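You operate a simulated robot arm through the tools that you are given. There is no shell and no other tool. Be economical: measure what you need, move in short steps, check, and stop when the job is done.

Carry out the task below with a simulated robot arm. There is one attempt and no reset: what you move stays moved.

JOB
Take the foil bag labelled "C" from the island bench top and put it on the window bench top. Put the grey cover on the note pad. Pull the boxes drawer open. Do these in any order.
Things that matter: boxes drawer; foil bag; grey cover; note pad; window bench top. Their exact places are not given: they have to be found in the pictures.

Only the result counts: the job must be done as asked and must still hold three seconds after the hand-in. Knocking over, shifting, dropping, spilling or breaking anything else fails it. Lids that push on must go on centred and level and be pressed home; caps that screw on are set level and turned clockwise until they are tight.

ROBOT AND FRAMES
A 6-joint arm with a two-finger gripper on a trunk, on a base that drives. Base frame: it is fixed to the floor where the robot stands at the start and does not move with it; the origin is under the middle of the robot, x ahead of it, y to its left, z up; the surface under the hand at the start is at about z = 850. Readings come in mm, degrees, newtons and seconds.
With the tool pointing down near the work surface it reaches from about 380 to 860 mm from the robot's upright axis, wherever it stands. Its first joint turns from -166.0 to 166.0 degrees. Places, roughly: boxes drawer [300, -8200, 500]; grey cover (7x7x4 cm) [1500, 1400, 900]; note pad [750, -3500, 750]; window bench top [300, 4600, 800]. Payload 2.45 kg.
The tool frame sits at the grasp point between the pads (the TCP): z along the fingers, y along the line on which they close. The tips reach 20 mm beyond it. Largest opening 140 mm; the body of the gripper starts 168 mm behind the TCP.
Orientation is that of the tool frame in the base frame, as [roll, pitch, yaw] about the fixed x, y, z axes, in that order (R = Rz(yaw) Ry(pitch) Rx(roll)). With the fingers straight down and closing along the base's y, the tool's x points along the base's -x, its y along +y and its z along -z.

CONTROLS
- The arm moves only by the tool send_rows. Its argument "series" is a list of rows, each an object (a shift or turn left out is 0, a gripper value left out holds the last) with "offset": the shift along the base's x, y, z in mm, a list of three; "turn": the turn, a rotation vector about the base's x, y, z in degrees, a list of three; "grip": the closure, from 0 (fully open) to 1 (shut). In form: [{"offset": [x, y, z], "turn": [wx, wy, wz], "grip": grip}, ...]. A call has 1 to 10 rows; each row shifts and turns the commanded pose from where the row before left it. A row lasts 0.2 s, in which the tool goes at most 50 mm and 8.6 degrees; a call with a longer step from one row to the next is refused whole, and so is a gripper value outside its range. Where a pose cannot be reached the arm comes as near as it can. A force on the tool above 40 N (or 10 N above the force at the start of the call, whichever is more), or a blocked arm, ends the call early, and 0.2 s more pass. Each finger travels about 45 mm/s and halts on what it meets, pressing with about 37 N; the grip force reading is that of the motor and also rises with nothing between the fingers. The clock runs only during rows and for 0.2 s after the last one: add rows that do not move to give the fingers time. The reply holds the time, the measured pose of the TCP, the force on the tool along the base axes, the opening and the grip force, in the units named above and with some noise, with the torque about the TCP (base axes, N m) and any sound that the robot's microphone picked up.
- Cameras (640 x 400 px; columns grow to the right, rows downward): "scene" is now at [44.1, 101.9, 1845.4]; the picture's right is [-0.70, -0.72, 0.00], its down [-0.60, 0.58, -0.55] and it looks along [0.40, -0.39, -0.83] (base axes); focal length 290 px, centre (320, 200). "wrist" rides on the gripper at [78, 11, -209] in the tool frame; the picture's right is [-0.14, 0.99, 0.00], its down [-0.92, -0.13, -0.37] and it looks along [-0.37, -0.05, 0.93] (tool axes); focal length 280 px, centre (320, 200).
- camera(camera): a new picture of that camera. The clock stands still meanwhile.
- lift_body(by): slides the trunk up (or, below 0, down) by that many mm; the arm and the scene camera ride with it, the base frame stays. It gives what a move gives, with no picture.
- drive_base(legs): drives the robot by 1 to 6 legs, each [ahead, left, turn to the left] in mm, mm and degrees, along the robot's own axes; the way and the turn of a leg run together, so that a leg with both is an arc; at most 1500 mm and 180 degrees a leg. The arm and the cameras ride along, it lands a little off, and it stops where it bumps. It gives what a move gives.
- aim_head(pan, tilt): turns the head with the scene camera to pan (to the left, within 143 degrees either way) and tilt (down, from -29 to 69), counted from straight ahead of the robot. It gives what a move gives.
- point_at(camera, pixels): for up to 12 pixels [column, row] of the newest picture of that camera ("zoom" is the newest enlarged one), the place [x, y, z] in the base frame of the surface seen there, good to about 2 mm, but the place of the scene camera against the robot may be out by one fixed shift of up to 25 mm in any direction. The clock stands still meanwhile.
- zoom(camera, box): a new picture of the part [left, top, right, bottom] of that camera's present view, enlarged. The clock stands still meanwhile.
- job_done(): hands the job in; it is judged then, once.

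Keep the steps short. Do not move on a guess: measure, check each grasp and each placing, and mend mistakes. In all there are 110 turns and 90 pictures (those below and enlarged ones count). Leave the gripper open and the arm clear of the work at the hand-in unless told otherwise, and finish with a single line.

The tools are called after "Request:" as a command line: name --argument value ..., lists and objects as JSON in quotes. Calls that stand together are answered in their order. send_rows: Moves the arm, as the interface text tells. Its arguments: {"type":"object","properties":{"series":{"type":"array","items":{"type":"object","properties":{"offset":{"type":"array","items":{"type":"number"}},"turn":{"type":"array","items":{"type":"number"}},"grip":{"type":"number"}}}}},"required":["series"]} The other tools are called the same way: lift_body (by) slides the trunk up or down; drive_base (legs) drives the base; aim_head (pan, tilt) turns the head that bears the scene camera; camera (camera) takes a picture; point_at (camera, pixels) gives the place of the surface under pixels of a picture; zoom (camera, box) takes an enlarged picture of a part of a camera's view; job_done () hands the job in.

At the start:

```text
time: 0.0
position: [397.9, -291.3, 1189.4]
tool_rot: [-180.0, 0.0, -180.0]
force: [0.9, -0.6, -0.6]
wrist_torque: [0.02, 0.0, -0.01]
gripper_width: 140.1
grasp_force: 0.1
trunk travel left (down, up): [-100.0, 130.0]
robot x, y, heading: [-0.7, -3.4, -0.2]
head pan, tilt: [-44.2, 56.4]
```

scene: 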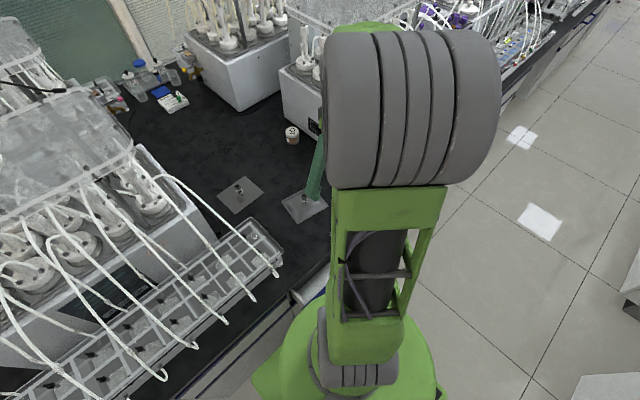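
wrist: 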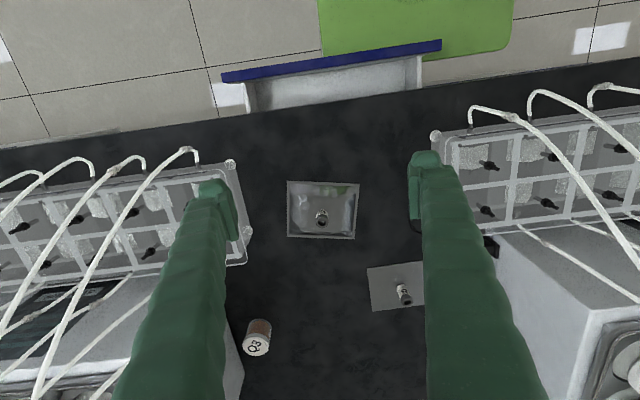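

I see a dark bench with equipment, two flat grey things with knobs, and a small jar. I'll look closer and survey around with the head.

Request:
zoom --camera "wrist" --box '[230, 160, 450, 370]'

Request:
aim_head --pan 45 --tilt 25

Request:
camera --camera "scene"

```text
1.90 times, centred on (340, 265) of wrist
```

zoom: 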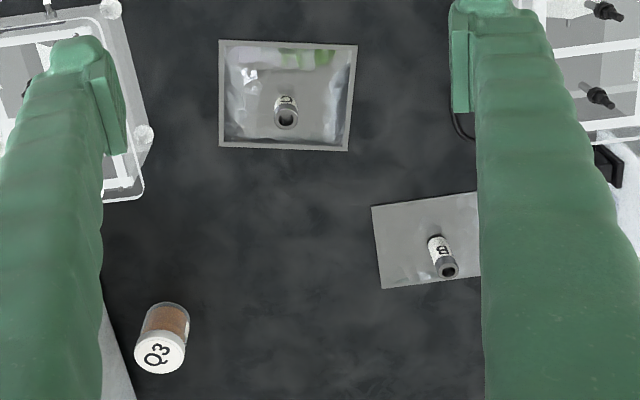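

```text
time: 1.6
position: [397.4, -290.4, 1188.8]
tool_rot: [-180.0, 0.1, -180.0]
force: [-0.1, -0.3, -0.1]
wrist_torque: [-0.03, -0.01, 0.01]
gripper_width: 140.0
grasp_force: 0.1
trunk travel left (down, up): [-100.0, 130.0]
robot x, y, heading: [-1.4, -4.7, 0.1]
head pan, tilt: [45.0, 25.0]
```

```text
86 pictures are left
```

scene: 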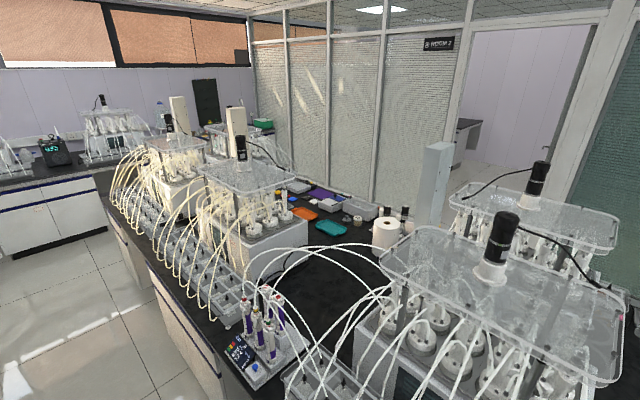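

Next, a wide look around: window bench behind on the left, and the other directions.

Request:
zoom --camera "wrist" --box '[290, 175, 360, 240]'

Request:
zoom --camera "wrist" --box '[365, 255, 435, 320]'

Request:
zoom --camera "scene" --box '[260, 160, 440, 280]'

Request:
aim_head --pan 100 --tilt 20

Request:
camera --camera "scene"

Request:
aim_head --pan -100 --tilt 20

Request:
camera --camera "scene"

```text
6.15 times, centred on (325, 208) of wrist
```

zoom: 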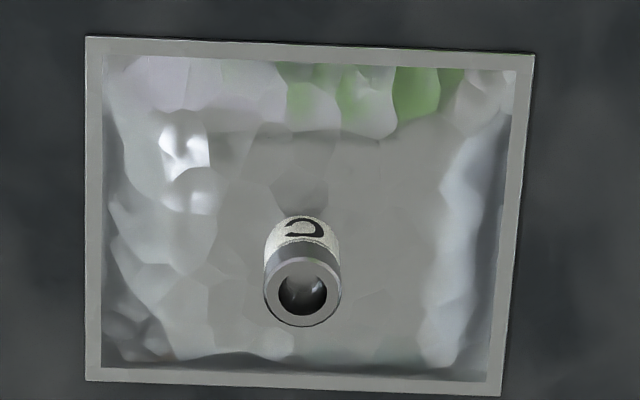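

```text
6.15 times, centred on (400, 288) of wrist
```

zoom: 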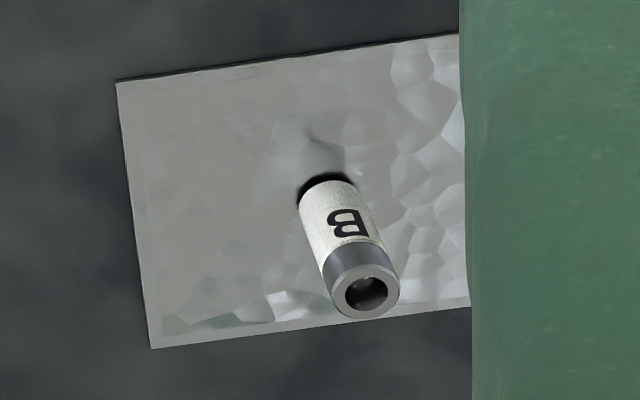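

```text
3.33 times, centred on (350, 220) of scene
```

zoom: 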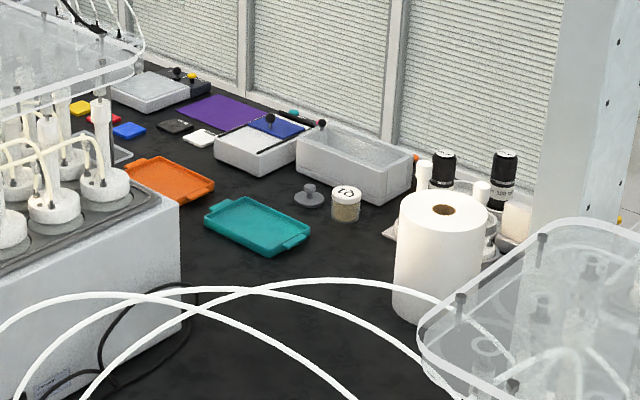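

```text
time: 2.9
position: [397.5, -292.7, 1189.5]
tool_rot: [-180.0, 0.0, -180.0]
force: [-0.2, 1.2, 0.3]
wrist_torque: [-0.04, -0.01, -0.03]
gripper_width: 139.7
grasp_force: 0.0
trunk travel left (down, up): [-100.0, 130.0]
robot x, y, heading: [-0.9, 0.5, 0.1]
head pan, tilt: [100.0, 20.0]
```

```text
82 pictures are left
```

scene: 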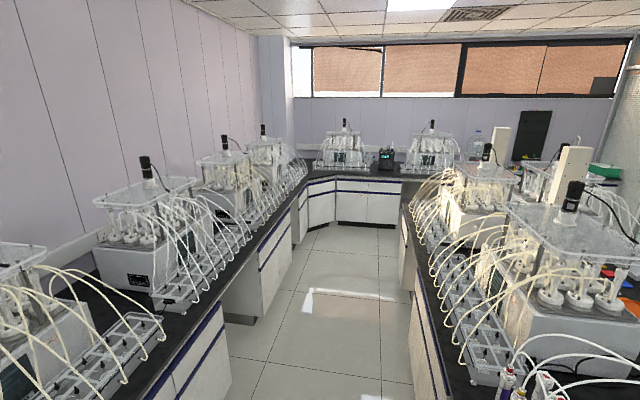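

```text
time: 5.8
position: [397.6, -291.6, 1188.5]
tool_rot: [180.0, 0.1, 179.9]
force: [0.0, -0.2, -0.9]
wrist_torque: [-0.01, -0.01, 0.0]
gripper_width: 140.0
grasp_force: 0.0
trunk travel left (down, up): [-100.0, 130.0]
robot x, y, heading: [-1.5, -0.5, 0.1]
head pan, tilt: [-100.0, 20.0]
```

```text
81 pictures are left
```

scene: 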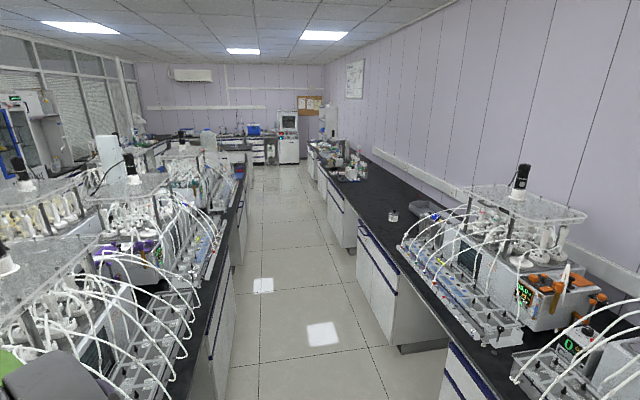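

The bag under the hand is "C", with a spout cap standing on it; "B" is the other. The grey cover appears to be the disc with knob on the far side of the island. Now measure bag C with the wrist camera.

Request:
camera --camera "wrist"

Request:
point_at --camera "wrist" --pixels '[[289, 182], [358, 184], [354, 238], [289, 236], [321, 217], [322, 226], [321, 205], [340, 210], [300, 210], [275, 220], [321, 190]]'

```text
80 pictures are left
```

wrist: 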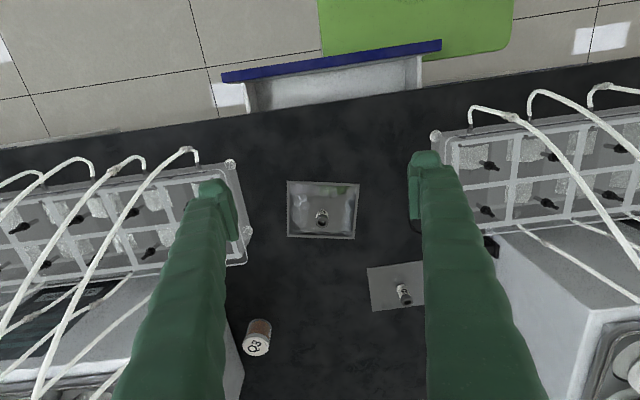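

```text
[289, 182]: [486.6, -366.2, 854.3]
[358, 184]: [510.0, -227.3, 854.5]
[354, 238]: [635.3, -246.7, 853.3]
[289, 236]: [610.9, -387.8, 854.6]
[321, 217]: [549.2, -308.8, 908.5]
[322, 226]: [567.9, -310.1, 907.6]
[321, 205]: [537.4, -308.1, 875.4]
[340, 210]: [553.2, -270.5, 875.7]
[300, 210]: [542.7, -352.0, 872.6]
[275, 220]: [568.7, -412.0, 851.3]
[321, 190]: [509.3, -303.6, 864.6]
```

Bag C's spout stands at about (560, -310), top z≈908, bag surface ≈875. Move above it with the fingers narrowed, then check.

Request:
send_rows --series '[{"offset": [40, -5, 0], "grip": 0.55}, {"offset": [40, -5, 0]}, {"offset": [40, -5, 0]}, {"offset": [42, -3, 0]}, {"offset": [0, 0, -48]}, {"offset": [0, 0, -48]}, {"offset": [0, 0, -48]}, {"offset": [0, 0, -45]}, {}]'

Request:
camera --camera "wrist"

```text
time: 7.8
position: [561.7, -311.8, 1001.2]
tool_rot: [-179.9, 0.1, 180.0]
force: [0.1, 0.6, -0.5]
wrist_torque: [-0.01, -0.01, 0.04]
gripper_width: 63.1
grasp_force: 0.0
trunk travel left (down, up): [-100.0, 130.0]
robot x, y, heading: [-2.2, 4.0, -0.4]
head pan, tilt: [-100.0, 20.0]
```

```text
79 pictures are left
```

wrist: 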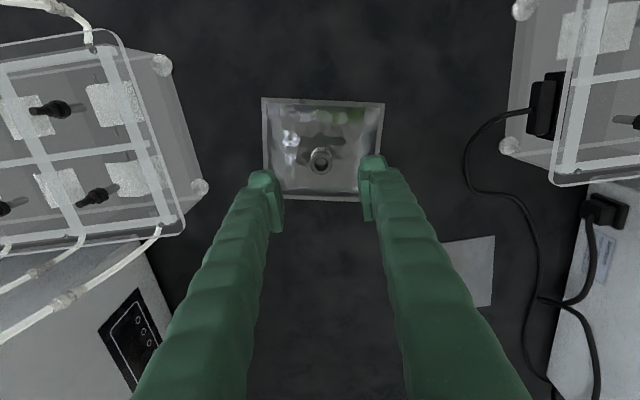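

Request:
point_at --camera "wrist" --pixels '[[320, 150], [320, 172], [309, 161], [331, 161], [320, 161], [321, 145], [345, 150], [270, 185], [320, 185]]'

```text
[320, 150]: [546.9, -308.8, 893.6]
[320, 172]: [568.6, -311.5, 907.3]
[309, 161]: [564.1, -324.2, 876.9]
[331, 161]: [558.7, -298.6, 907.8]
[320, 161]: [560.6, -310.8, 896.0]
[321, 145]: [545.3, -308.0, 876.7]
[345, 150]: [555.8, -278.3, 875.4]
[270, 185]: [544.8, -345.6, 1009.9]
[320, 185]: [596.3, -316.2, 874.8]
```

Spout centre ≈(558, -310). Descend to tip height just above the bag and close.

Request:
send_rows --series '[{"offset": [-3, 1, -40]}, {"offset": [0, 0, -35]}, {"offset": [0, 0, -24]}, {"grip": 1}, {}, {}, {}, {}]'

Request:
camera --camera "wrist"

```text
time: 9.6
position: [557.9, -310.0, 901.8]
tool_rot: [180.0, 0.0, -180.0]
force: [-0.6, -0.5, 0.0]
wrist_torque: [0.0, -0.01, 0.01]
gripper_width: 23.2
grasp_force: 37.3
trunk travel left (down, up): [-100.0, 130.0]
robot x, y, heading: [0.1, 0.4, -0.0]
head pan, tilt: [-100.0, 20.0]
```

```text
78 pictures are left
```

wrist: 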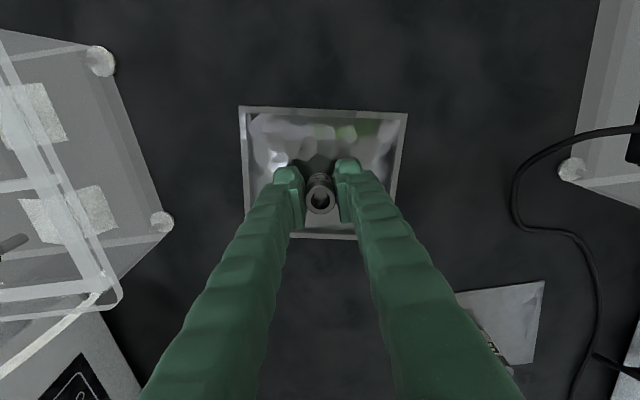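

Grasp holds (width 23 mm at 37 N). Lift straight up and check.

Request:
send_rows --series '[{"offset": [0, 0, 30]}, {"offset": [0, 0, 45]}, {"offset": [0, 0, 45]}, {"offset": [0, 0, 45]}, {"offset": [0, 0, 45]}, {"offset": [0, 0, 45]}, {"offset": [0, 0, 45]}, {}]'

Request:
camera --camera "wrist"

Request:
aim_head --pan 90 --tilt 45

Request:
camera --camera "scene"

```text
time: 11.4
position: [553.9, -308.9, 1205.2]
tool_rot: [-180.0, 0.0, -180.0]
force: [0.2, 0.1, -0.8]
wrist_torque: [0.02, -0.01, 0.02]
gripper_width: 22.9
grasp_force: 37.1
trunk travel left (down, up): [-100.0, 130.0]
robot x, y, heading: [3.2, 0.0, 0.0]
head pan, tilt: [-100.0, 20.0]
```

```text
77 pictures are left
```

wrist: 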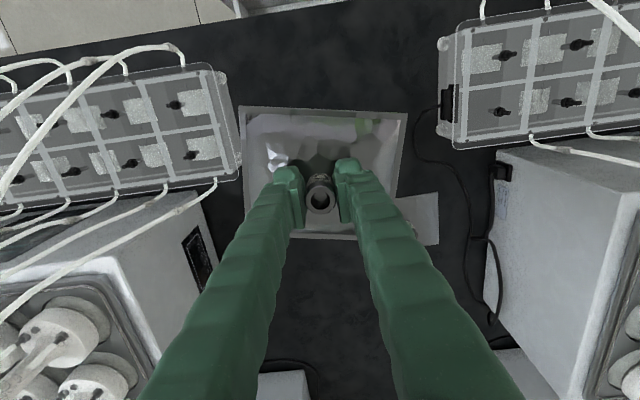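

```text
time: 14.2
position: [555.3, -309.6, 1206.4]
tool_rot: [-180.0, 0.0, -179.9]
force: [1.4, 0.6, -0.4]
wrist_torque: [0.03, 0.01, 0.0]
gripper_width: 23.0
grasp_force: 37.0
trunk travel left (down, up): [-100.0, 130.0]
robot x, y, heading: [-1.1, 2.6, -0.1]
head pan, tilt: [90.0, 45.0]
```

```text
76 pictures are left
```

scene: 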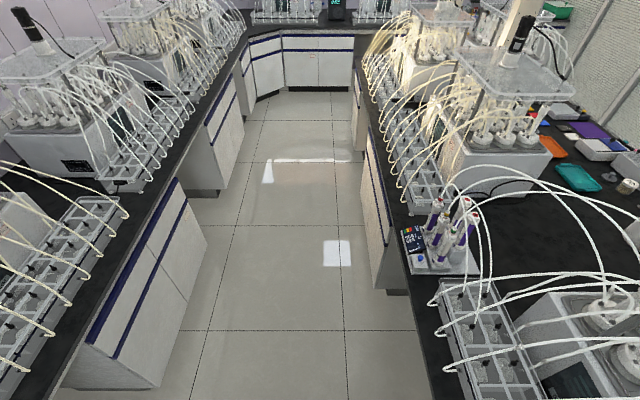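

Bag rises with the hand. Measure the aisle edges and the far bench.

Request:
point_at --camera "scene" --pixels '[[427, 330], [398, 230], [360, 80], [75, 330], [185, 160], [245, 42], [300, 32], [345, 32], [300, 87], [350, 97], [320, 60], [280, 22]]'

Request:
aim_head --pan 80 --tilt 15

Request:
camera --camera "scene"

```text
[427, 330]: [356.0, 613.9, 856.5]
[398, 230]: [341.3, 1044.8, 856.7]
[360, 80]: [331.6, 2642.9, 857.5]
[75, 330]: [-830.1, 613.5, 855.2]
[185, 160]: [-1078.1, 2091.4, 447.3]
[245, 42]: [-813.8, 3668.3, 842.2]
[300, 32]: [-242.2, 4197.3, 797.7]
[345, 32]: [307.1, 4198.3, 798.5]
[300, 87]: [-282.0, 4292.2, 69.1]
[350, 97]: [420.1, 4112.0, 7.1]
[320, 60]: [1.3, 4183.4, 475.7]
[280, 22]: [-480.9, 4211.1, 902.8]
```

```text
time: 15.2
position: [555.3, -310.7, 1204.7]
tool_rot: [-180.0, -0.1, -180.0]
force: [-0.2, -0.1, -1.3]
wrist_torque: [0.0, 0.02, 0.02]
gripper_width: 23.2
grasp_force: 36.2
trunk travel left (down, up): [-100.0, 130.0]
robot x, y, heading: [-4.8, 1.1, 0.1]
head pan, tilt: [80.0, 15.0]
```

```text
75 pictures are left
```

scene: 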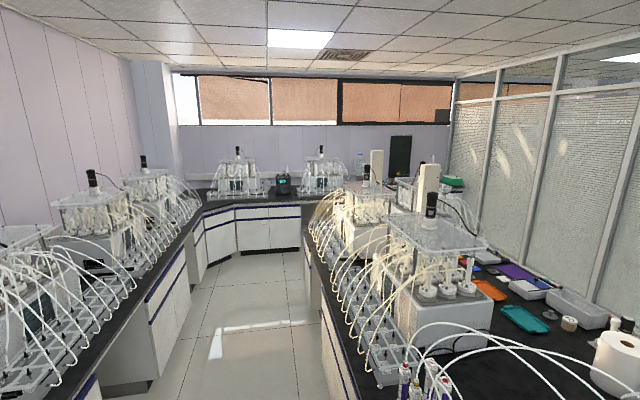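

Window bench front edge is at y≈4195, z≈798. Zoom on the far side of the island to find out whether there is a passage on the far side and where the cover is.

Request:
zoom --camera "scene" --box '[460, 240, 640, 360]'

Request:
point_at --camera "zoom" --pixels '[[318, 255], [322, 240], [395, 290], [400, 210], [330, 330], [520, 250], [100, 160], [610, 220]]'

Request:
zoom --camera "scene" --box '[190, 140, 450, 260]'

```text
3.33 times, centred on (550, 300) of scene
```

zoom: 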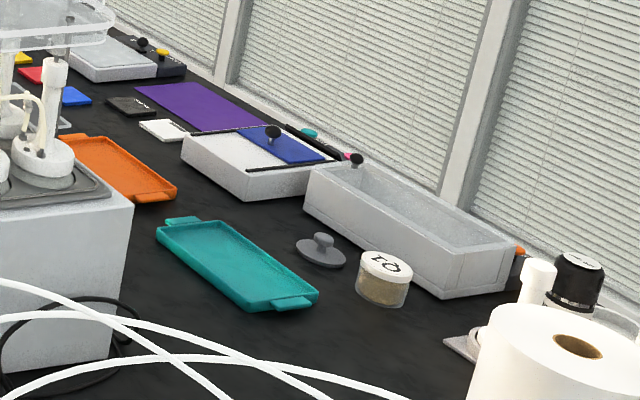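

```text
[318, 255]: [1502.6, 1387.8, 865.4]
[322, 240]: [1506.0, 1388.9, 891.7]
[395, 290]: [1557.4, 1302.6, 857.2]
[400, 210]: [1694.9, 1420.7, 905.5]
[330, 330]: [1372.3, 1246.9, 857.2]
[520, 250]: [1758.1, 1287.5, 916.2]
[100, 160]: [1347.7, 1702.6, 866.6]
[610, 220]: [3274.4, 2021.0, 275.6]
```

```text
2.46 times, centred on (320, 200) of scene
```

zoom: 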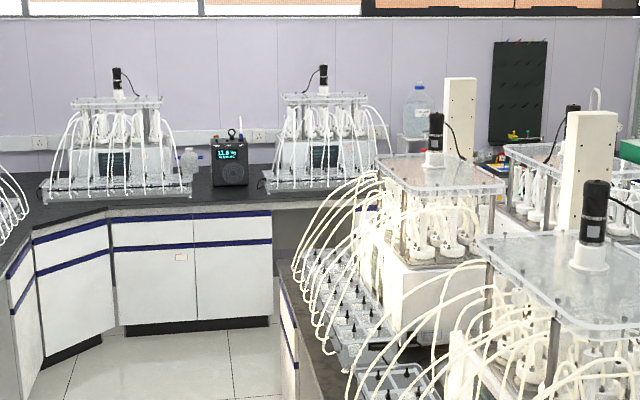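

The cover is at ≈(1503, 1388, 865) with its knob at z≈892. I need the depth of the partition behind the island to see if there's an aisle there.

Request:
aim_head --pan 30 --tilt 20

Request:
camera --camera "scene"

Request:
aim_head --pan -45 --tilt 20

Request:
camera --camera "scene"

```text
time: 16.4
position: [553.2, -309.2, 1204.4]
tool_rot: [-179.9, 0.0, -180.0]
force: [0.0, 0.1, -0.8]
wrist_torque: [0.03, 0.0, -0.02]
gripper_width: 23.2
grasp_force: 36.8
trunk travel left (down, up): [-100.0, 130.0]
robot x, y, heading: [-0.8, 2.9, -0.2]
head pan, tilt: [30.0, 20.0]
```

```text
72 pictures are left
```

scene: 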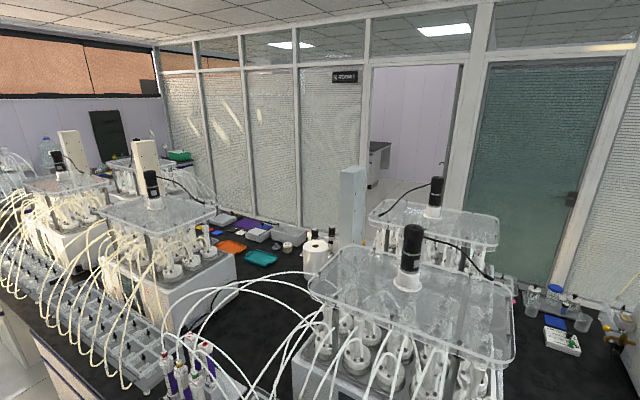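

```text
time: 17.8
position: [555.3, -310.0, 1204.7]
tool_rot: [180.0, 0.1, 180.0]
force: [0.9, -0.1, -0.9]
wrist_torque: [0.01, -0.01, -0.01]
gripper_width: 23.2
grasp_force: 37.4
trunk travel left (down, up): [-100.0, 130.0]
robot x, y, heading: [-3.5, -2.8, -0.0]
head pan, tilt: [-45.0, 20.0]
```

```text
71 pictures are left
```

scene: 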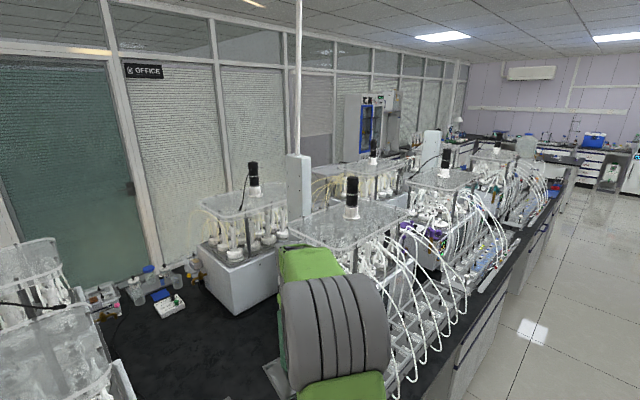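

Request:
point_at --camera "scene" --pixels '[[150, 225], [55, 165], [226, 175], [372, 110], [548, 215], [470, 140], [580, 165], [560, 235], [100, 290], [610, 185], [640, 230]]'

```text
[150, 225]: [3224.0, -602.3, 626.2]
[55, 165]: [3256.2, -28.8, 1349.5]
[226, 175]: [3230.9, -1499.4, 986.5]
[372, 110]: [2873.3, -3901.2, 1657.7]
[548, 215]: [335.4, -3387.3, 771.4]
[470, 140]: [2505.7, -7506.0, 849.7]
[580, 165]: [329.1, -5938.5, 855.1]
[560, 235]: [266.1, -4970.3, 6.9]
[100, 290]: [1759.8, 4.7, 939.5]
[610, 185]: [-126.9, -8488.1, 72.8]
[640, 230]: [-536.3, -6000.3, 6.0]
```

The partition is at x≈3230, so there's an aisle on the far side of the island. Retract the arm, then back to mid-aisle and turn toward the window bench.

Request:
send_rows --series '[{"offset": [-40, 0, 0]}, {"offset": [-40, 0, 0]}, {"offset": [-40, 0, 0]}, {"offset": [-35, 0, 0]}, {}]'

Request:
drive_base --legs '[[-240, 0, 0], [0, 0, 90]]'

Request:
aim_head --pan -5 --tilt 30

Request:
camera --camera "scene"

```text
time: 19.0
position: [399.7, -307.5, 1201.9]
tool_rot: [-179.9, -0.1, -180.0]
force: [-0.3, -0.2, -0.3]
wrist_torque: [-0.03, 0.06, 0.0]
gripper_width: 23.1
grasp_force: 36.9
trunk travel left (down, up): [-100.0, 130.0]
robot x, y, heading: [-1.9, 2.0, -0.1]
head pan, tilt: [-45.0, 20.0]
```

```text
time: 24.6
position: [66.3, 401.8, 1201.5]
tool_rot: [-180.0, 0.0, -89.7]
force: [0.6, -0.1, 0.0]
wrist_torque: [-0.03, -0.02, 0.0]
gripper_width: 23.3
grasp_force: 37.2
trunk travel left (down, up): [-100.0, 130.0]
robot x, y, heading: [-241.4, 3.2, 90.1]
head pan, tilt: [-45.0, 20.0]
```

```text
time: 25.7
position: [65.7, 401.9, 1201.0]
tool_rot: [179.9, 0.0, -89.7]
force: [-0.4, 0.6, -0.7]
wrist_torque: [-0.01, -0.03, 0.04]
gripper_width: 23.0
grasp_force: 37.1
trunk travel left (down, up): [-100.0, 130.0]
robot x, y, heading: [-239.9, -2.8, 90.2]
head pan, tilt: [-5.0, 30.0]
```

```text
70 pictures are left
```

scene: 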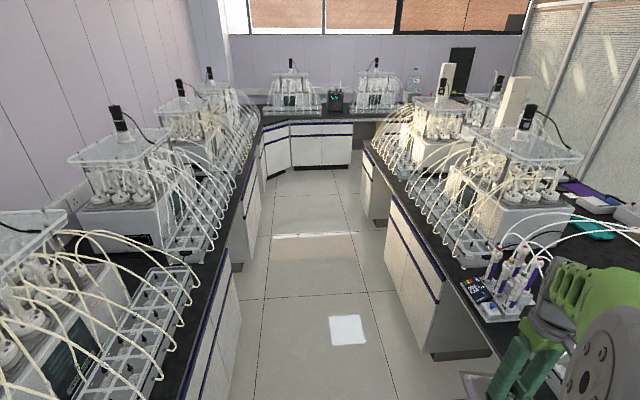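

Aisle is clear. Drive forward 2×1400 mm and look again.

Request:
drive_base --legs '[[1400, 0, 0], [1400, 0, 0]]'

Request:
camera --camera "scene"

Request:
aim_head --pan -60 --tilt 30

Request:
camera --camera "scene"

```text
time: 39.3
position: [39.1, 3219.6, 1201.6]
tool_rot: [180.0, -0.1, -89.4]
force: [-0.2, 0.0, -1.0]
wrist_torque: [-0.06, 0.02, 0.01]
gripper_width: 23.1
grasp_force: 36.9
trunk travel left (down, up): [-100.0, 130.0]
robot x, y, heading: [-262.5, 2818.9, 90.9]
head pan, tilt: [-5.0, 30.0]
```

```text
69 pictures are left
```

scene: 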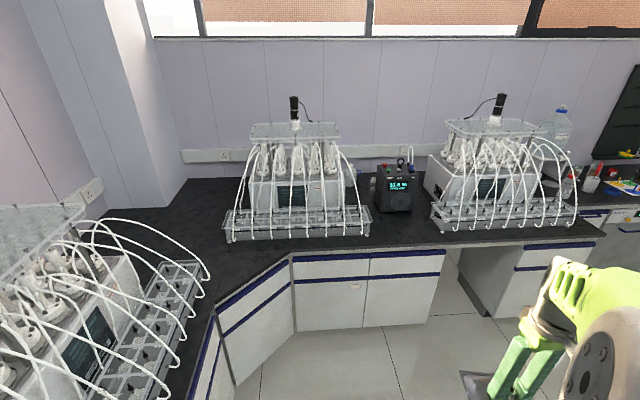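

```text
time: 40.6
position: [39.7, 3219.8, 1201.8]
tool_rot: [180.0, 0.0, -89.4]
force: [-0.3, -0.5, -1.1]
wrist_torque: [-0.01, 0.0, 0.02]
gripper_width: 22.9
grasp_force: 36.9
trunk travel left (down, up): [-100.0, 130.0]
robot x, y, heading: [-263.7, 2815.6, 90.4]
head pan, tilt: [-60.0, 30.0]
```

```text
68 pictures are left
```

scene: 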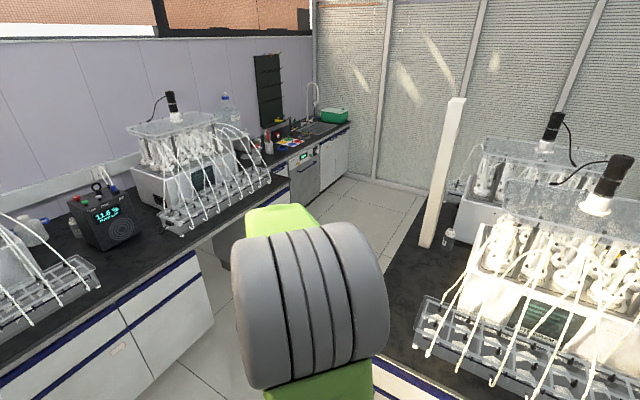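

There's a passage between the island end and window bench. Measure free spots on the window bench (in front of the clock box, and left corner).

Request:
aim_head --pan -5 --tilt 40

Request:
camera --camera "scene"

```text
time: 41.8
position: [38.9, 3218.8, 1202.5]
tool_rot: [-180.0, 0.0, -89.4]
force: [0.3, -0.2, -0.4]
wrist_torque: [0.0, 0.02, -0.01]
gripper_width: 23.2
grasp_force: 37.2
trunk travel left (down, up): [-100.0, 130.0]
robot x, y, heading: [-262.6, 2813.2, 90.7]
head pan, tilt: [-5.0, 40.0]
```

```text
67 pictures are left
```

scene: 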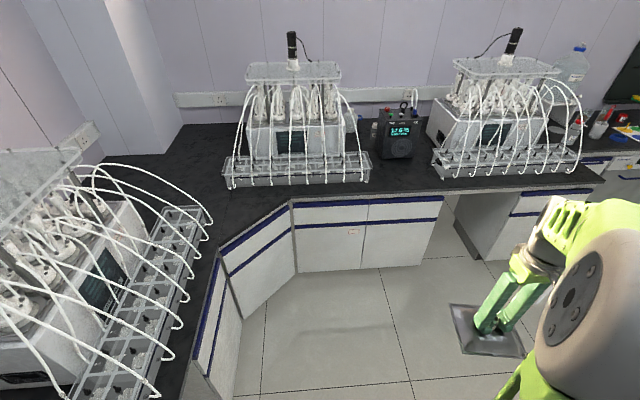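

Request:
point_at --camera "scene" --pixels '[[372, 184], [432, 178], [378, 157], [412, 157], [400, 193], [400, 170], [180, 165], [225, 185], [225, 215], [190, 200], [250, 205], [120, 165]]'

```text
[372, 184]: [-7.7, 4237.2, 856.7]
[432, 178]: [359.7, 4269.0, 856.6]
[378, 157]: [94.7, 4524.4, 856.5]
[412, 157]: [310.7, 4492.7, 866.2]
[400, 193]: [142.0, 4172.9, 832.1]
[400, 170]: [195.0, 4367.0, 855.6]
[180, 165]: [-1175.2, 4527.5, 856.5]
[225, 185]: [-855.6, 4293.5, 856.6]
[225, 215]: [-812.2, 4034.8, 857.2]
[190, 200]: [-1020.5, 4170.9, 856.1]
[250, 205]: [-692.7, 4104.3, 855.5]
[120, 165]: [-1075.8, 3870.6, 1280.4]
```

Free spot in front of the clock box: centre ≈(170, 4330). Drive closer to about (-100, 3640).

Request:
drive_base --legs '[[825, -165, 0]]'

Request:
camera --camera "wrist"

```text
time: 46.3
position: [186.5, 4052.4, 1201.5]
tool_rot: [-179.9, 0.0, -89.0]
force: [-0.7, -0.7, -0.4]
wrist_torque: [-0.02, 0.02, -0.01]
gripper_width: 23.0
grasp_force: 37.1
trunk travel left (down, up): [-100.0, 130.0]
robot x, y, heading: [-115.0, 3647.9, 90.9]
head pan, tilt: [-5.0, 40.0]
```

```text
66 pictures are left
```

wrist: 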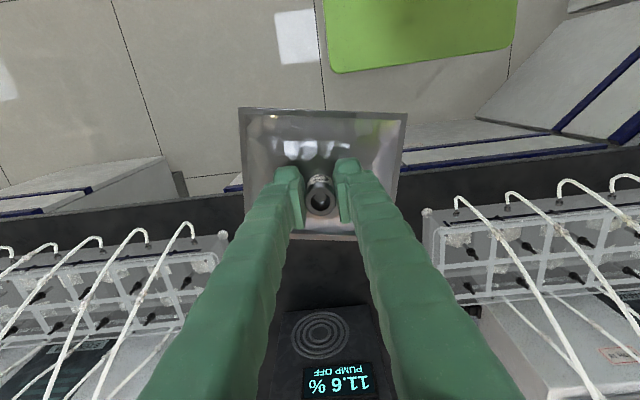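

Request:
point_at --camera "wrist" --pixels '[[222, 262], [432, 268], [272, 310], [370, 305], [290, 260], [200, 210], [440, 175], [225, 232], [428, 212], [290, 310]]'

```text
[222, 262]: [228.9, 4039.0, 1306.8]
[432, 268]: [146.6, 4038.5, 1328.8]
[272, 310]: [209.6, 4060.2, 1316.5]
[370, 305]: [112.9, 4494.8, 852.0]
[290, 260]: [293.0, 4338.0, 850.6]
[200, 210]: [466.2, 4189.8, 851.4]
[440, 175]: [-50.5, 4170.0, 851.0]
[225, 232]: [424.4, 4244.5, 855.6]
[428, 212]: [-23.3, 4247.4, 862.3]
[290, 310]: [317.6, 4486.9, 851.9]
```

Place target: TCP (190, 4325), final z≈900. Move forward then descend.

Request:
send_rows --series '[{"offset": [1, 46, 0]}, {"offset": [1, 46, 0]}, {"offset": [1, 46, 0]}, {"offset": [0, 46, 0]}, {"offset": [0, 46, 0]}, {"offset": [0, 43, 0]}, {"offset": [0, 0, -45]}, {"offset": [0, 0, -45]}, {"offset": [0, 0, -45]}, {}]'

Request:
send_rows --series '[{"offset": [0, 0, -40]}, {"offset": [0, 0, -40]}, {"offset": [0, 0, -35]}, {"offset": [0, 0, -25]}, {"offset": [0, 0, -15]}, {}]'

Request:
camera --camera "wrist"

```text
time: 48.5
position: [193.4, 4323.5, 1064.1]
tool_rot: [-180.0, 0.0, -88.9]
force: [-0.7, 0.0, -0.6]
wrist_torque: [0.0, 0.0, 0.03]
gripper_width: 23.0
grasp_force: 36.5
trunk travel left (down, up): [-100.0, 130.0]
robot x, y, heading: [-110.3, 3650.6, 90.9]
head pan, tilt: [-5.0, 40.0]
```

```text
time: 49.9
position: [190.3, 4326.3, 911.3]
tool_rot: [180.0, 0.0, -89.0]
force: [-0.5, -0.2, -0.9]
wrist_torque: [-0.03, 0.03, -0.01]
gripper_width: 23.1
grasp_force: 36.5
trunk travel left (down, up): [-100.0, 130.0]
robot x, y, heading: [-113.4, 3648.5, 91.0]
head pan, tilt: [-5.0, 40.0]
```

```text
65 pictures are left
```

wrist: 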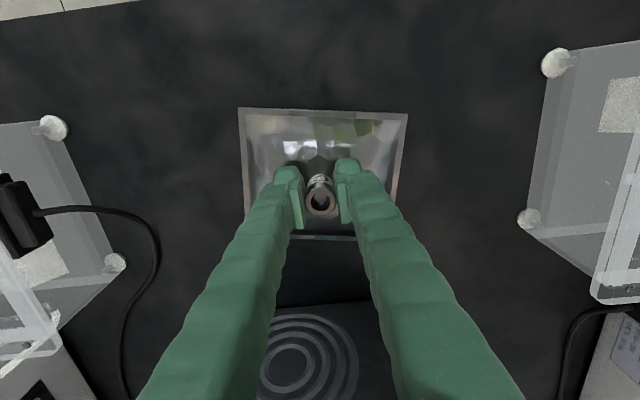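

Well inside the clear area. Lower the last ~12 mm gently until contact.

Request:
send_rows --series '[{"offset": [0, 0, -5]}, {"offset": [0, 0, -4]}, {"offset": [0, 0, -2]}, {}]'

```text
time: 50.9
position: [192.1, 4325.4, 900.4]
tool_rot: [-179.9, -0.1, -89.1]
force: [1.1, 0.4, -0.4]
wrist_torque: [-0.02, -0.05, 0.0]
gripper_width: 23.2
grasp_force: 36.7
trunk travel left (down, up): [-100.0, 130.0]
robot x, y, heading: [-116.6, 3647.5, 91.1]
head pan, tilt: [-5.0, 40.0]
```

Request:
send_rows --series '[{"offset": [0, 0, -2]}, {}, {"offset": [0, 0, -1]}, {}]'

```text
time: 51.9
position: [192.4, 4325.0, 898.6]
tool_rot: [-179.9, 0.3, -89.0]
force: [1.3, -2.9, 30.3]
wrist_torque: [-0.25, -0.03, -0.01]
gripper_width: 23.1
grasp_force: 37.7
trunk travel left (down, up): [-100.0, 130.0]
robot x, y, heading: [-114.9, 3641.5, 91.1]
head pan, tilt: [-5.0, 40.0]
```

Contact (30 N up). Ease up 1 mm, open to ~60 mm, then rise.

Request:
send_rows --series '[{"offset": [0, 0, 1.5]}, {"grip": 0.6}, {}, {}, {}, {"offset": [0, 0, 20]}, {"offset": [0, 0, 45]}, {"offset": [0, 0, 45]}, {"offset": [0, 0, 45]}, {}]'

Request:
send_rows --series '[{"offset": [0, 0, 45]}, {"offset": [0, 0, 45]}, {"offset": [0, 0, 45]}, {"offset": [0, -46, 10]}, {"offset": [0, -46, 0]}, {"offset": [0, -46, 0]}, {"offset": [0, -46, 0]}, {"offset": [0, -46, 0]}, {"offset": [0, -40, 0]}, {}]'

Request:
camera --camera "wrist"

Request:
aim_head --pan -80 --tilt 35

Request:
camera --camera "scene"

```text
time: 54.1
position: [191.9, 4322.9, 1054.9]
tool_rot: [-180.0, -0.1, -89.2]
force: [0.1, 0.2, 0.4]
wrist_torque: [0.02, -0.03, -0.01]
gripper_width: 56.0
grasp_force: 0.0
trunk travel left (down, up): [-100.0, 130.0]
robot x, y, heading: [-113.4, 3651.0, 91.0]
head pan, tilt: [-5.0, 40.0]
```

```text
time: 56.3
position: [192.7, 4054.7, 1199.6]
tool_rot: [-179.9, -0.1, -88.9]
force: [-0.1, 0.9, -0.4]
wrist_torque: [-0.01, -0.02, -0.01]
gripper_width: 55.9
grasp_force: 0.0
trunk travel left (down, up): [-100.0, 130.0]
robot x, y, heading: [-113.7, 3648.0, 91.1]
head pan, tilt: [-5.0, 40.0]
```

```text
64 pictures are left
```

wrist: 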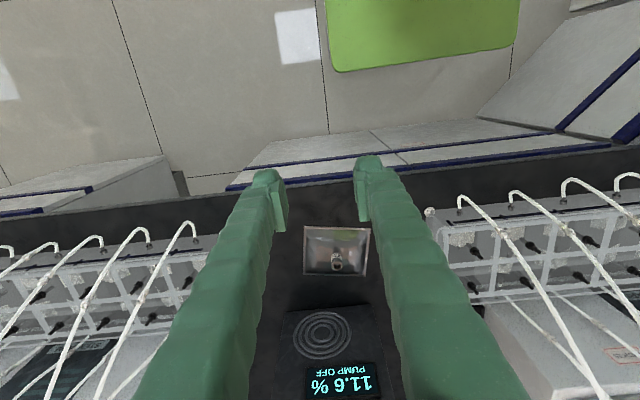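

```text
time: 57.8
position: [193.5, 4055.4, 1198.7]
tool_rot: [180.0, 0.0, -89.0]
force: [-0.6, -0.5, -1.1]
wrist_torque: [-0.02, 0.04, 0.0]
gripper_width: 56.0
grasp_force: 0.1
trunk travel left (down, up): [-100.0, 130.0]
robot x, y, heading: [-116.8, 3650.0, 91.0]
head pan, tilt: [-80.0, 35.0]
```

```text
63 pictures are left
```

scene: 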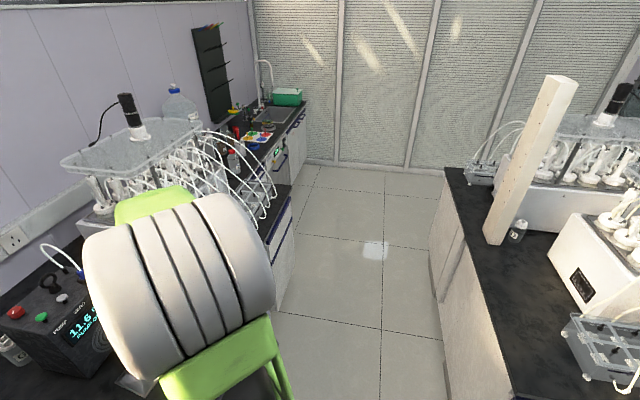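

Bag C lies flat on the window bench. Now measure the passage to the far aisle.

Request:
point_at --camera "scene" --pixels '[[447, 170], [495, 330], [510, 385], [295, 190], [270, 240], [306, 105], [330, 170], [385, 300], [300, 165]]'

```text
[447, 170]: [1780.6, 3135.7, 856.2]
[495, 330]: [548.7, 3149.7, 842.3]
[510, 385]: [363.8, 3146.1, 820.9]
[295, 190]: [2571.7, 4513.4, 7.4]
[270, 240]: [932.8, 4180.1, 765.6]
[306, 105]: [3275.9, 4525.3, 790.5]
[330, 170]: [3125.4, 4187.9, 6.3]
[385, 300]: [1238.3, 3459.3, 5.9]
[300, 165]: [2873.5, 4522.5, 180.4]
```

Island end is y≈3145; the passage to y≈4180 is wide. Turn right and drive to x≈2400, then look.

Request:
drive_base --legs '[[40, 0, 0], [0, 0, -91], [1500, 0, 0], [1020, 0, 0]]'

Request:
aim_head --pan -85 --tilt 35

Request:
camera --camera "scene"

```text
time: 74.5
position: [2852.4, 3467.2, 1197.8]
tool_rot: [180.0, 0.0, -178.2]
force: [-0.1, 0.0, -0.1]
wrist_torque: [0.01, 0.03, 0.03]
gripper_width: 56.2
grasp_force: 0.1
trunk travel left (down, up): [-100.0, 130.0]
robot x, y, heading: [2439.6, 3768.9, 1.8]
head pan, tilt: [-80.0, 35.0]
```

```text
time: 75.2
position: [2850.1, 3467.5, 1198.7]
tool_rot: [180.0, 0.0, -178.2]
force: [-0.4, 0.4, 0.3]
wrist_torque: [0.01, 0.01, 0.0]
gripper_width: 55.8
grasp_force: 0.0
trunk travel left (down, up): [-100.0, 130.0]
robot x, y, heading: [2436.7, 3768.4, 1.7]
head pan, tilt: [-85.0, 35.0]
```

```text
62 pictures are left
```

scene: 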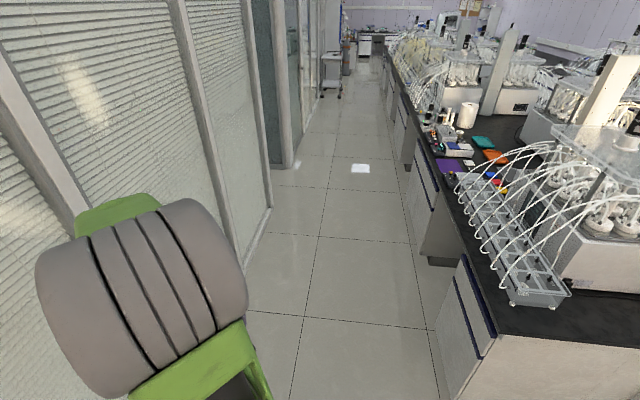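

Far aisle is clear. Turn to face -y and drive to near y≈1400, then turn to face the island.

Request:
drive_base --legs '[[0, 0, -91.7], [1200, 0, 0], [1160, 0, 0], [0, 0, -90]]'

Request:
aim_head --pan 0 --tilt 45

Request:
camera --camera "scene"

```text
time: 94.3
position: [2024.4, 1746.7, 1198.2]
tool_rot: [180.0, -0.1, -0.1]
force: [-0.5, 0.1, -0.6]
wrist_torque: [0.0, -0.01, 0.01]
gripper_width: 56.1
grasp_force: 0.0
trunk travel left (down, up): [-100.0, 130.0]
robot x, y, heading: [2424.7, 1433.9, 179.9]
head pan, tilt: [-85.0, 35.0]
```

```text
time: 95.9
position: [2023.6, 1747.6, 1200.3]
tool_rot: [179.9, 0.0, -0.2]
force: [-0.1, 0.5, -0.2]
wrist_torque: [0.02, 0.01, -0.01]
gripper_width: 55.8
grasp_force: 0.0
trunk travel left (down, up): [-100.0, 130.0]
robot x, y, heading: [2427.1, 1431.6, 179.9]
head pan, tilt: [0.0, 45.0]
```

```text
61 pictures are left
```

scene: 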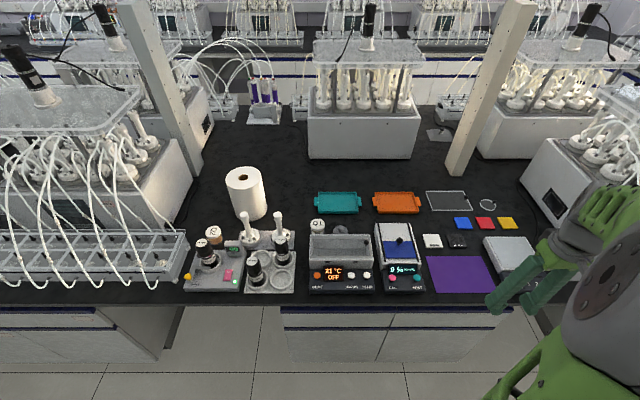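

The cover (340,230) sits behind the grey water bath. Drive 220 mm closer.

Request:
drive_base --legs '[[220, 0, 0]]'

Request:
aim_head --pan 0 --tilt 55

Request:
zoom --camera "scene" --box '[220, 100, 460, 250]'

```text
time: 97.6
position: [1806.6, 1747.0, 1198.2]
tool_rot: [179.9, 0.0, 0.0]
force: [0.0, -0.1, -0.6]
wrist_torque: [0.01, -0.06, 0.03]
gripper_width: 55.8
grasp_force: 0.1
trunk travel left (down, up): [-100.0, 130.0]
robot x, y, heading: [2211.4, 1432.6, 179.8]
head pan, tilt: [0.0, 45.0]
```

```text
time: 98.3
position: [1807.7, 1747.2, 1199.1]
tool_rot: [-180.0, 0.1, 0.0]
force: [0.2, -0.6, -0.3]
wrist_torque: [-0.02, -0.04, -0.02]
gripper_width: 56.0
grasp_force: 0.1
trunk travel left (down, up): [-100.0, 130.0]
robot x, y, heading: [2213.4, 1435.3, 180.1]
head pan, tilt: [0.0, 55.0]
```

```text
2.67 times, centred on (340, 175) of scene
```

zoom: 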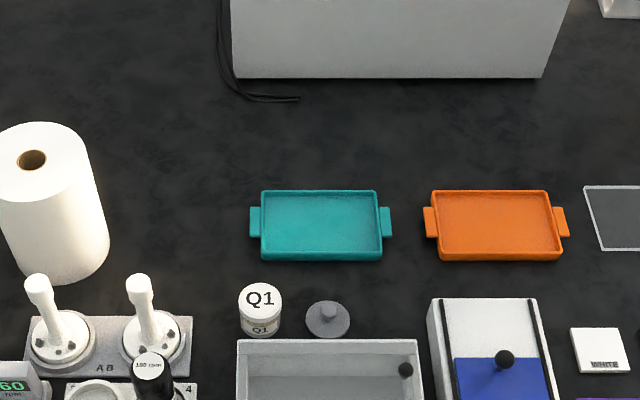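

Cover is beside the Q1 jar and the bath. Move above it at height first.

Request:
send_rows --series '[{"offset": [-10, -45, 0]}, {"offset": [-10, -45, 0]}, {"offset": [-30, -39, 0]}, {"offset": [-30, -39, 0]}, {"offset": [-30, -39, 0]}, {"offset": [-30, -39, 0]}, {"offset": [-30, -39, 0]}, {"offset": [-30, -38, 0]}, {"offset": [-35, -20, 0]}, {"offset": [-40, -10, 0]}]'

Request:
send_rows --series '[{"offset": [-28, -5, 0]}, {"offset": [0, 0, -45]}, {"offset": [0, 0, -45]}, {"offset": [0, 0, -40]}, {}]'

Request:
camera --camera "wrist"

```text
time: 100.5
position: [1530.6, 1393.6, 1197.6]
tool_rot: [180.0, -0.1, -0.1]
force: [0.4, 0.4, 0.0]
wrist_torque: [0.04, -0.08, -0.01]
gripper_width: 56.1
grasp_force: 0.0
trunk travel left (down, up): [-100.0, 130.0]
robot x, y, heading: [2209.3, 1432.5, 180.0]
head pan, tilt: [0.0, 55.0]
```

```text
time: 101.7
position: [1504.5, 1387.1, 1069.7]
tool_rot: [180.0, 0.0, 0.0]
force: [0.6, 0.7, -0.3]
wrist_torque: [-0.02, 0.0, 0.01]
gripper_width: 56.1
grasp_force: 0.0
trunk travel left (down, up): [-100.0, 130.0]
robot x, y, heading: [2212.5, 1433.5, 180.0]
head pan, tilt: [0.0, 55.0]
```

```text
59 pictures are left
```

wrist: 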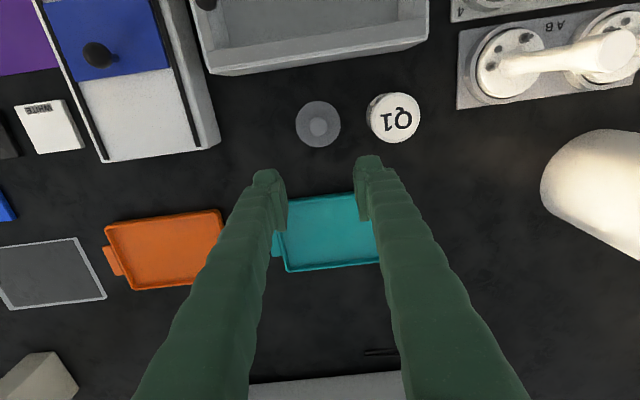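

Request:
point_at --camera "wrist" --pixels '[[318, 127], [318, 120], [318, 133], [309, 126], [327, 126], [318, 143], [299, 124], [338, 124], [371, 120], [395, 138], [316, 101], [300, 72]]'

```text
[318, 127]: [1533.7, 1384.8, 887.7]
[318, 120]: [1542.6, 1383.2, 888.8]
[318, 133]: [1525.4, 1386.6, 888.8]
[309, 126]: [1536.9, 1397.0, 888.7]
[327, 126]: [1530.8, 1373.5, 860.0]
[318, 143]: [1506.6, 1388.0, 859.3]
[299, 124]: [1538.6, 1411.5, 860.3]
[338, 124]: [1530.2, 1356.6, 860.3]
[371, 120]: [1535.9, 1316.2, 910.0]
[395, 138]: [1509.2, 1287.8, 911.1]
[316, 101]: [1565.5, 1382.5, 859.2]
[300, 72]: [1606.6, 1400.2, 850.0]
```

Knob centre (1534, 1385), top z 889, disc top 860; jar edge is at y≈1316, so there's clearance. Descend to TCP z≈884 in two steps and grip.

Request:
send_rows --series '[{"offset": [30, -1.5, -20]}, {"offset": [0, 0, -45]}, {"offset": [0, 0, -45]}, {"offset": [0, 0, -30]}, {}]'

Request:
camera --camera "wrist"

Request:
point_at --camera "wrist" --pixels '[[320, 165], [320, 180], [310, 172], [330, 172]]'

```text
time: 102.9
position: [1533.6, 1386.3, 930.2]
tool_rot: [-180.0, 0.0, -0.1]
force: [0.2, -0.2, 0.2]
wrist_torque: [-0.01, 0.01, -0.01]
gripper_width: 56.0
grasp_force: 0.1
trunk travel left (down, up): [-100.0, 130.0]
robot x, y, heading: [2211.5, 1433.7, 180.1]
head pan, tilt: [0.0, 55.0]
```

```text
58 pictures are left
```

wrist: 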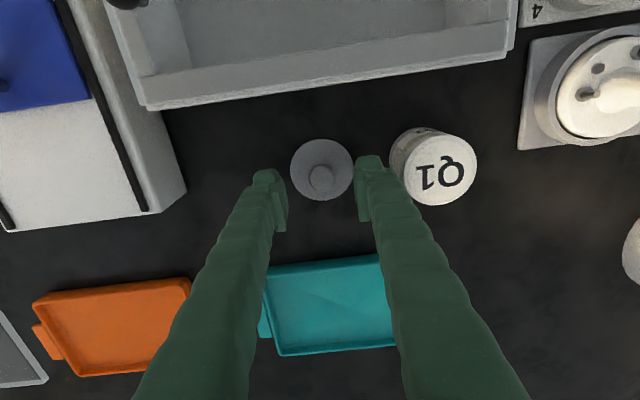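

```text
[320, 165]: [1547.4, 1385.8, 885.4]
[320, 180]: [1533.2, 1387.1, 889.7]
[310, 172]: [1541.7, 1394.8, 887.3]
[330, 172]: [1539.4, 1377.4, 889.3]
```

Aligned. Go down 46 mm and close.

Request:
send_rows --series '[{"offset": [1, -0.5, -30]}, {"offset": [0, 0, -15]}, {"grip": 1}, {}, {}, {}, {}]'

Request:
send_rows --series '[{"offset": [0, 0, 20]}, {"offset": [0, 0, 40]}, {"offset": [0, 0, 45]}, {"offset": [0, 0, 45]}, {"offset": [0, 0, 45]}, {"offset": [0, 0, 45]}, {"offset": [0, 0, 45]}, {"offset": [0, 0, 30]}, {}]'

Request:
camera --camera "wrist"

```text
time: 104.5
position: [1534.8, 1389.0, 883.6]
tool_rot: [179.9, 0.1, 0.0]
force: [0.3, 0.2, -0.2]
wrist_torque: [0.03, -0.01, 0.01]
gripper_width: 21.2
grasp_force: 36.7
trunk travel left (down, up): [-100.0, 130.0]
robot x, y, heading: [2208.2, 1434.0, 179.9]
head pan, tilt: [0.0, 55.0]
```

```text
time: 106.5
position: [1538.4, 1389.5, 1200.8]
tool_rot: [-180.0, 0.0, 0.0]
force: [0.3, 0.0, -1.1]
wrist_torque: [-0.01, -0.01, 0.0]
gripper_width: 20.8
grasp_force: 36.2
trunk travel left (down, up): [-100.0, 130.0]
robot x, y, heading: [2215.6, 1436.1, 180.0]
head pan, tilt: [0.0, 55.0]
```

```text
57 pictures are left
```

wrist: 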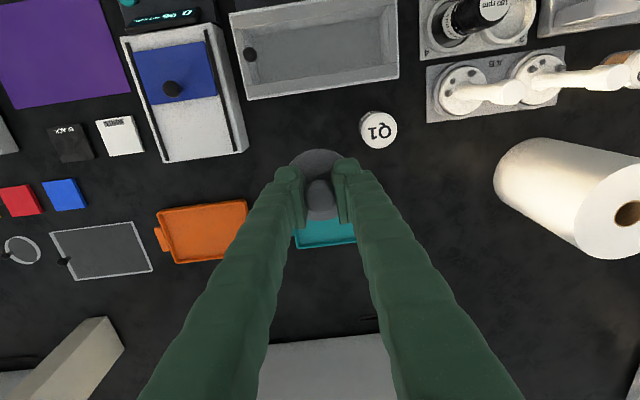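

Cover held level (21 mm on the knob). Retract toward the robot, back off and go round the window end.

Request:
send_rows --series '[{"offset": [45, 7, 0]}, {"offset": [45, 7, 0]}, {"offset": [45, 7, 0]}, {"offset": [45, 7, 0]}, {"offset": [45, 7, 0]}, {"offset": [45, 7, 0]}, {}]'

Request:
drive_base --legs '[[-220, 0, 0], [0, 0, -90], [1130, 0, 0], [1120, 0, 0]]'

```text
time: 108.1
position: [1803.5, 1430.6, 1196.2]
tool_rot: [180.0, 0.1, 0.0]
force: [-0.3, -0.4, -0.3]
wrist_torque: [0.02, -0.01, 0.03]
gripper_width: 20.1
grasp_force: 36.8
trunk travel left (down, up): [-100.0, 130.0]
robot x, y, heading: [2210.9, 1438.3, 179.8]
head pan, tilt: [0.0, 55.0]
```

```text
time: 124.2
position: [2439.3, 4062.1, 1197.8]
tool_rot: [-180.0, 0.0, -90.9]
force: [0.1, 0.9, -0.4]
wrist_torque: [-0.02, -0.01, 0.0]
gripper_width: 20.1
grasp_force: 37.4
trunk travel left (down, up): [-100.0, 130.0]
robot x, y, heading: [2436.8, 3659.2, 89.1]
head pan, tilt: [0.0, 55.0]
```

The width reading fell slightly (21→20.1); check the hold.

Request:
camera --camera "wrist"

```text
56 pictures are left
```

wrist: 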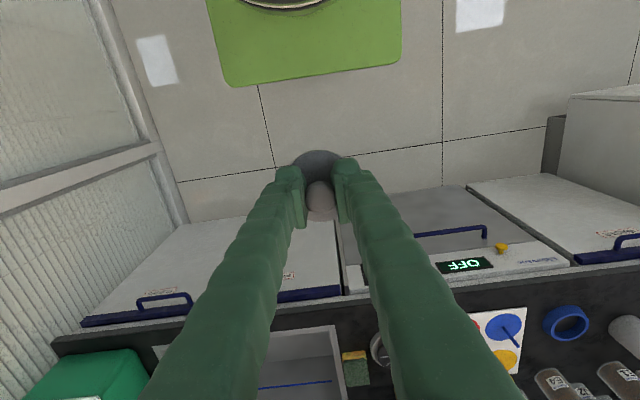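

Hold unchanged. Continue: turn left, cross the passage, turn left into the first aisle.

Request:
drive_base --legs '[[0, 0, 91], [1350, 0, 0], [1340, 0, 0], [0, 0, 90]]'

Request:
aim_head --pan 10 --tilt 30

Request:
camera --camera "scene"

```text
time: 144.9
position: [-264.5, 3208.3, 1197.4]
tool_rot: [-180.0, 0.0, 90.3]
force: [-0.1, 0.1, -0.4]
wrist_torque: [0.03, 0.03, 0.0]
gripper_width: 19.7
grasp_force: 36.5
trunk travel left (down, up): [-100.0, 130.0]
robot x, y, heading: [-273.0, 3609.2, -89.6]
head pan, tilt: [0.0, 55.0]
```

```text
time: 145.8
position: [-264.8, 3208.3, 1197.6]
tool_rot: [180.0, 0.0, 90.4]
force: [-0.6, 0.5, 0.0]
wrist_torque: [-0.01, 0.0, -0.01]
gripper_width: 20.0
grasp_force: 37.2
trunk travel left (down, up): [-100.0, 130.0]
robot x, y, heading: [-275.1, 3613.3, -89.7]
head pan, tilt: [10.0, 30.0]
```

```text
55 pictures are left
```

scene: 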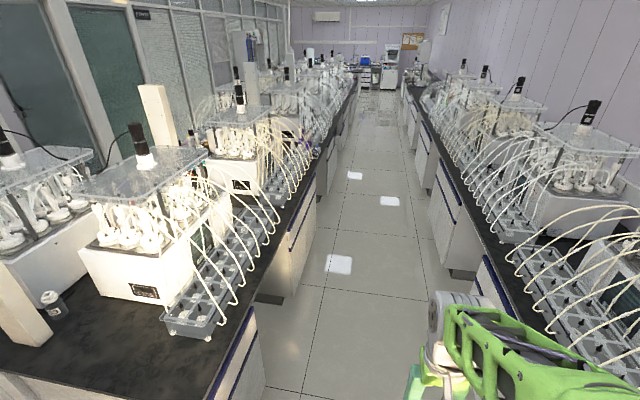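

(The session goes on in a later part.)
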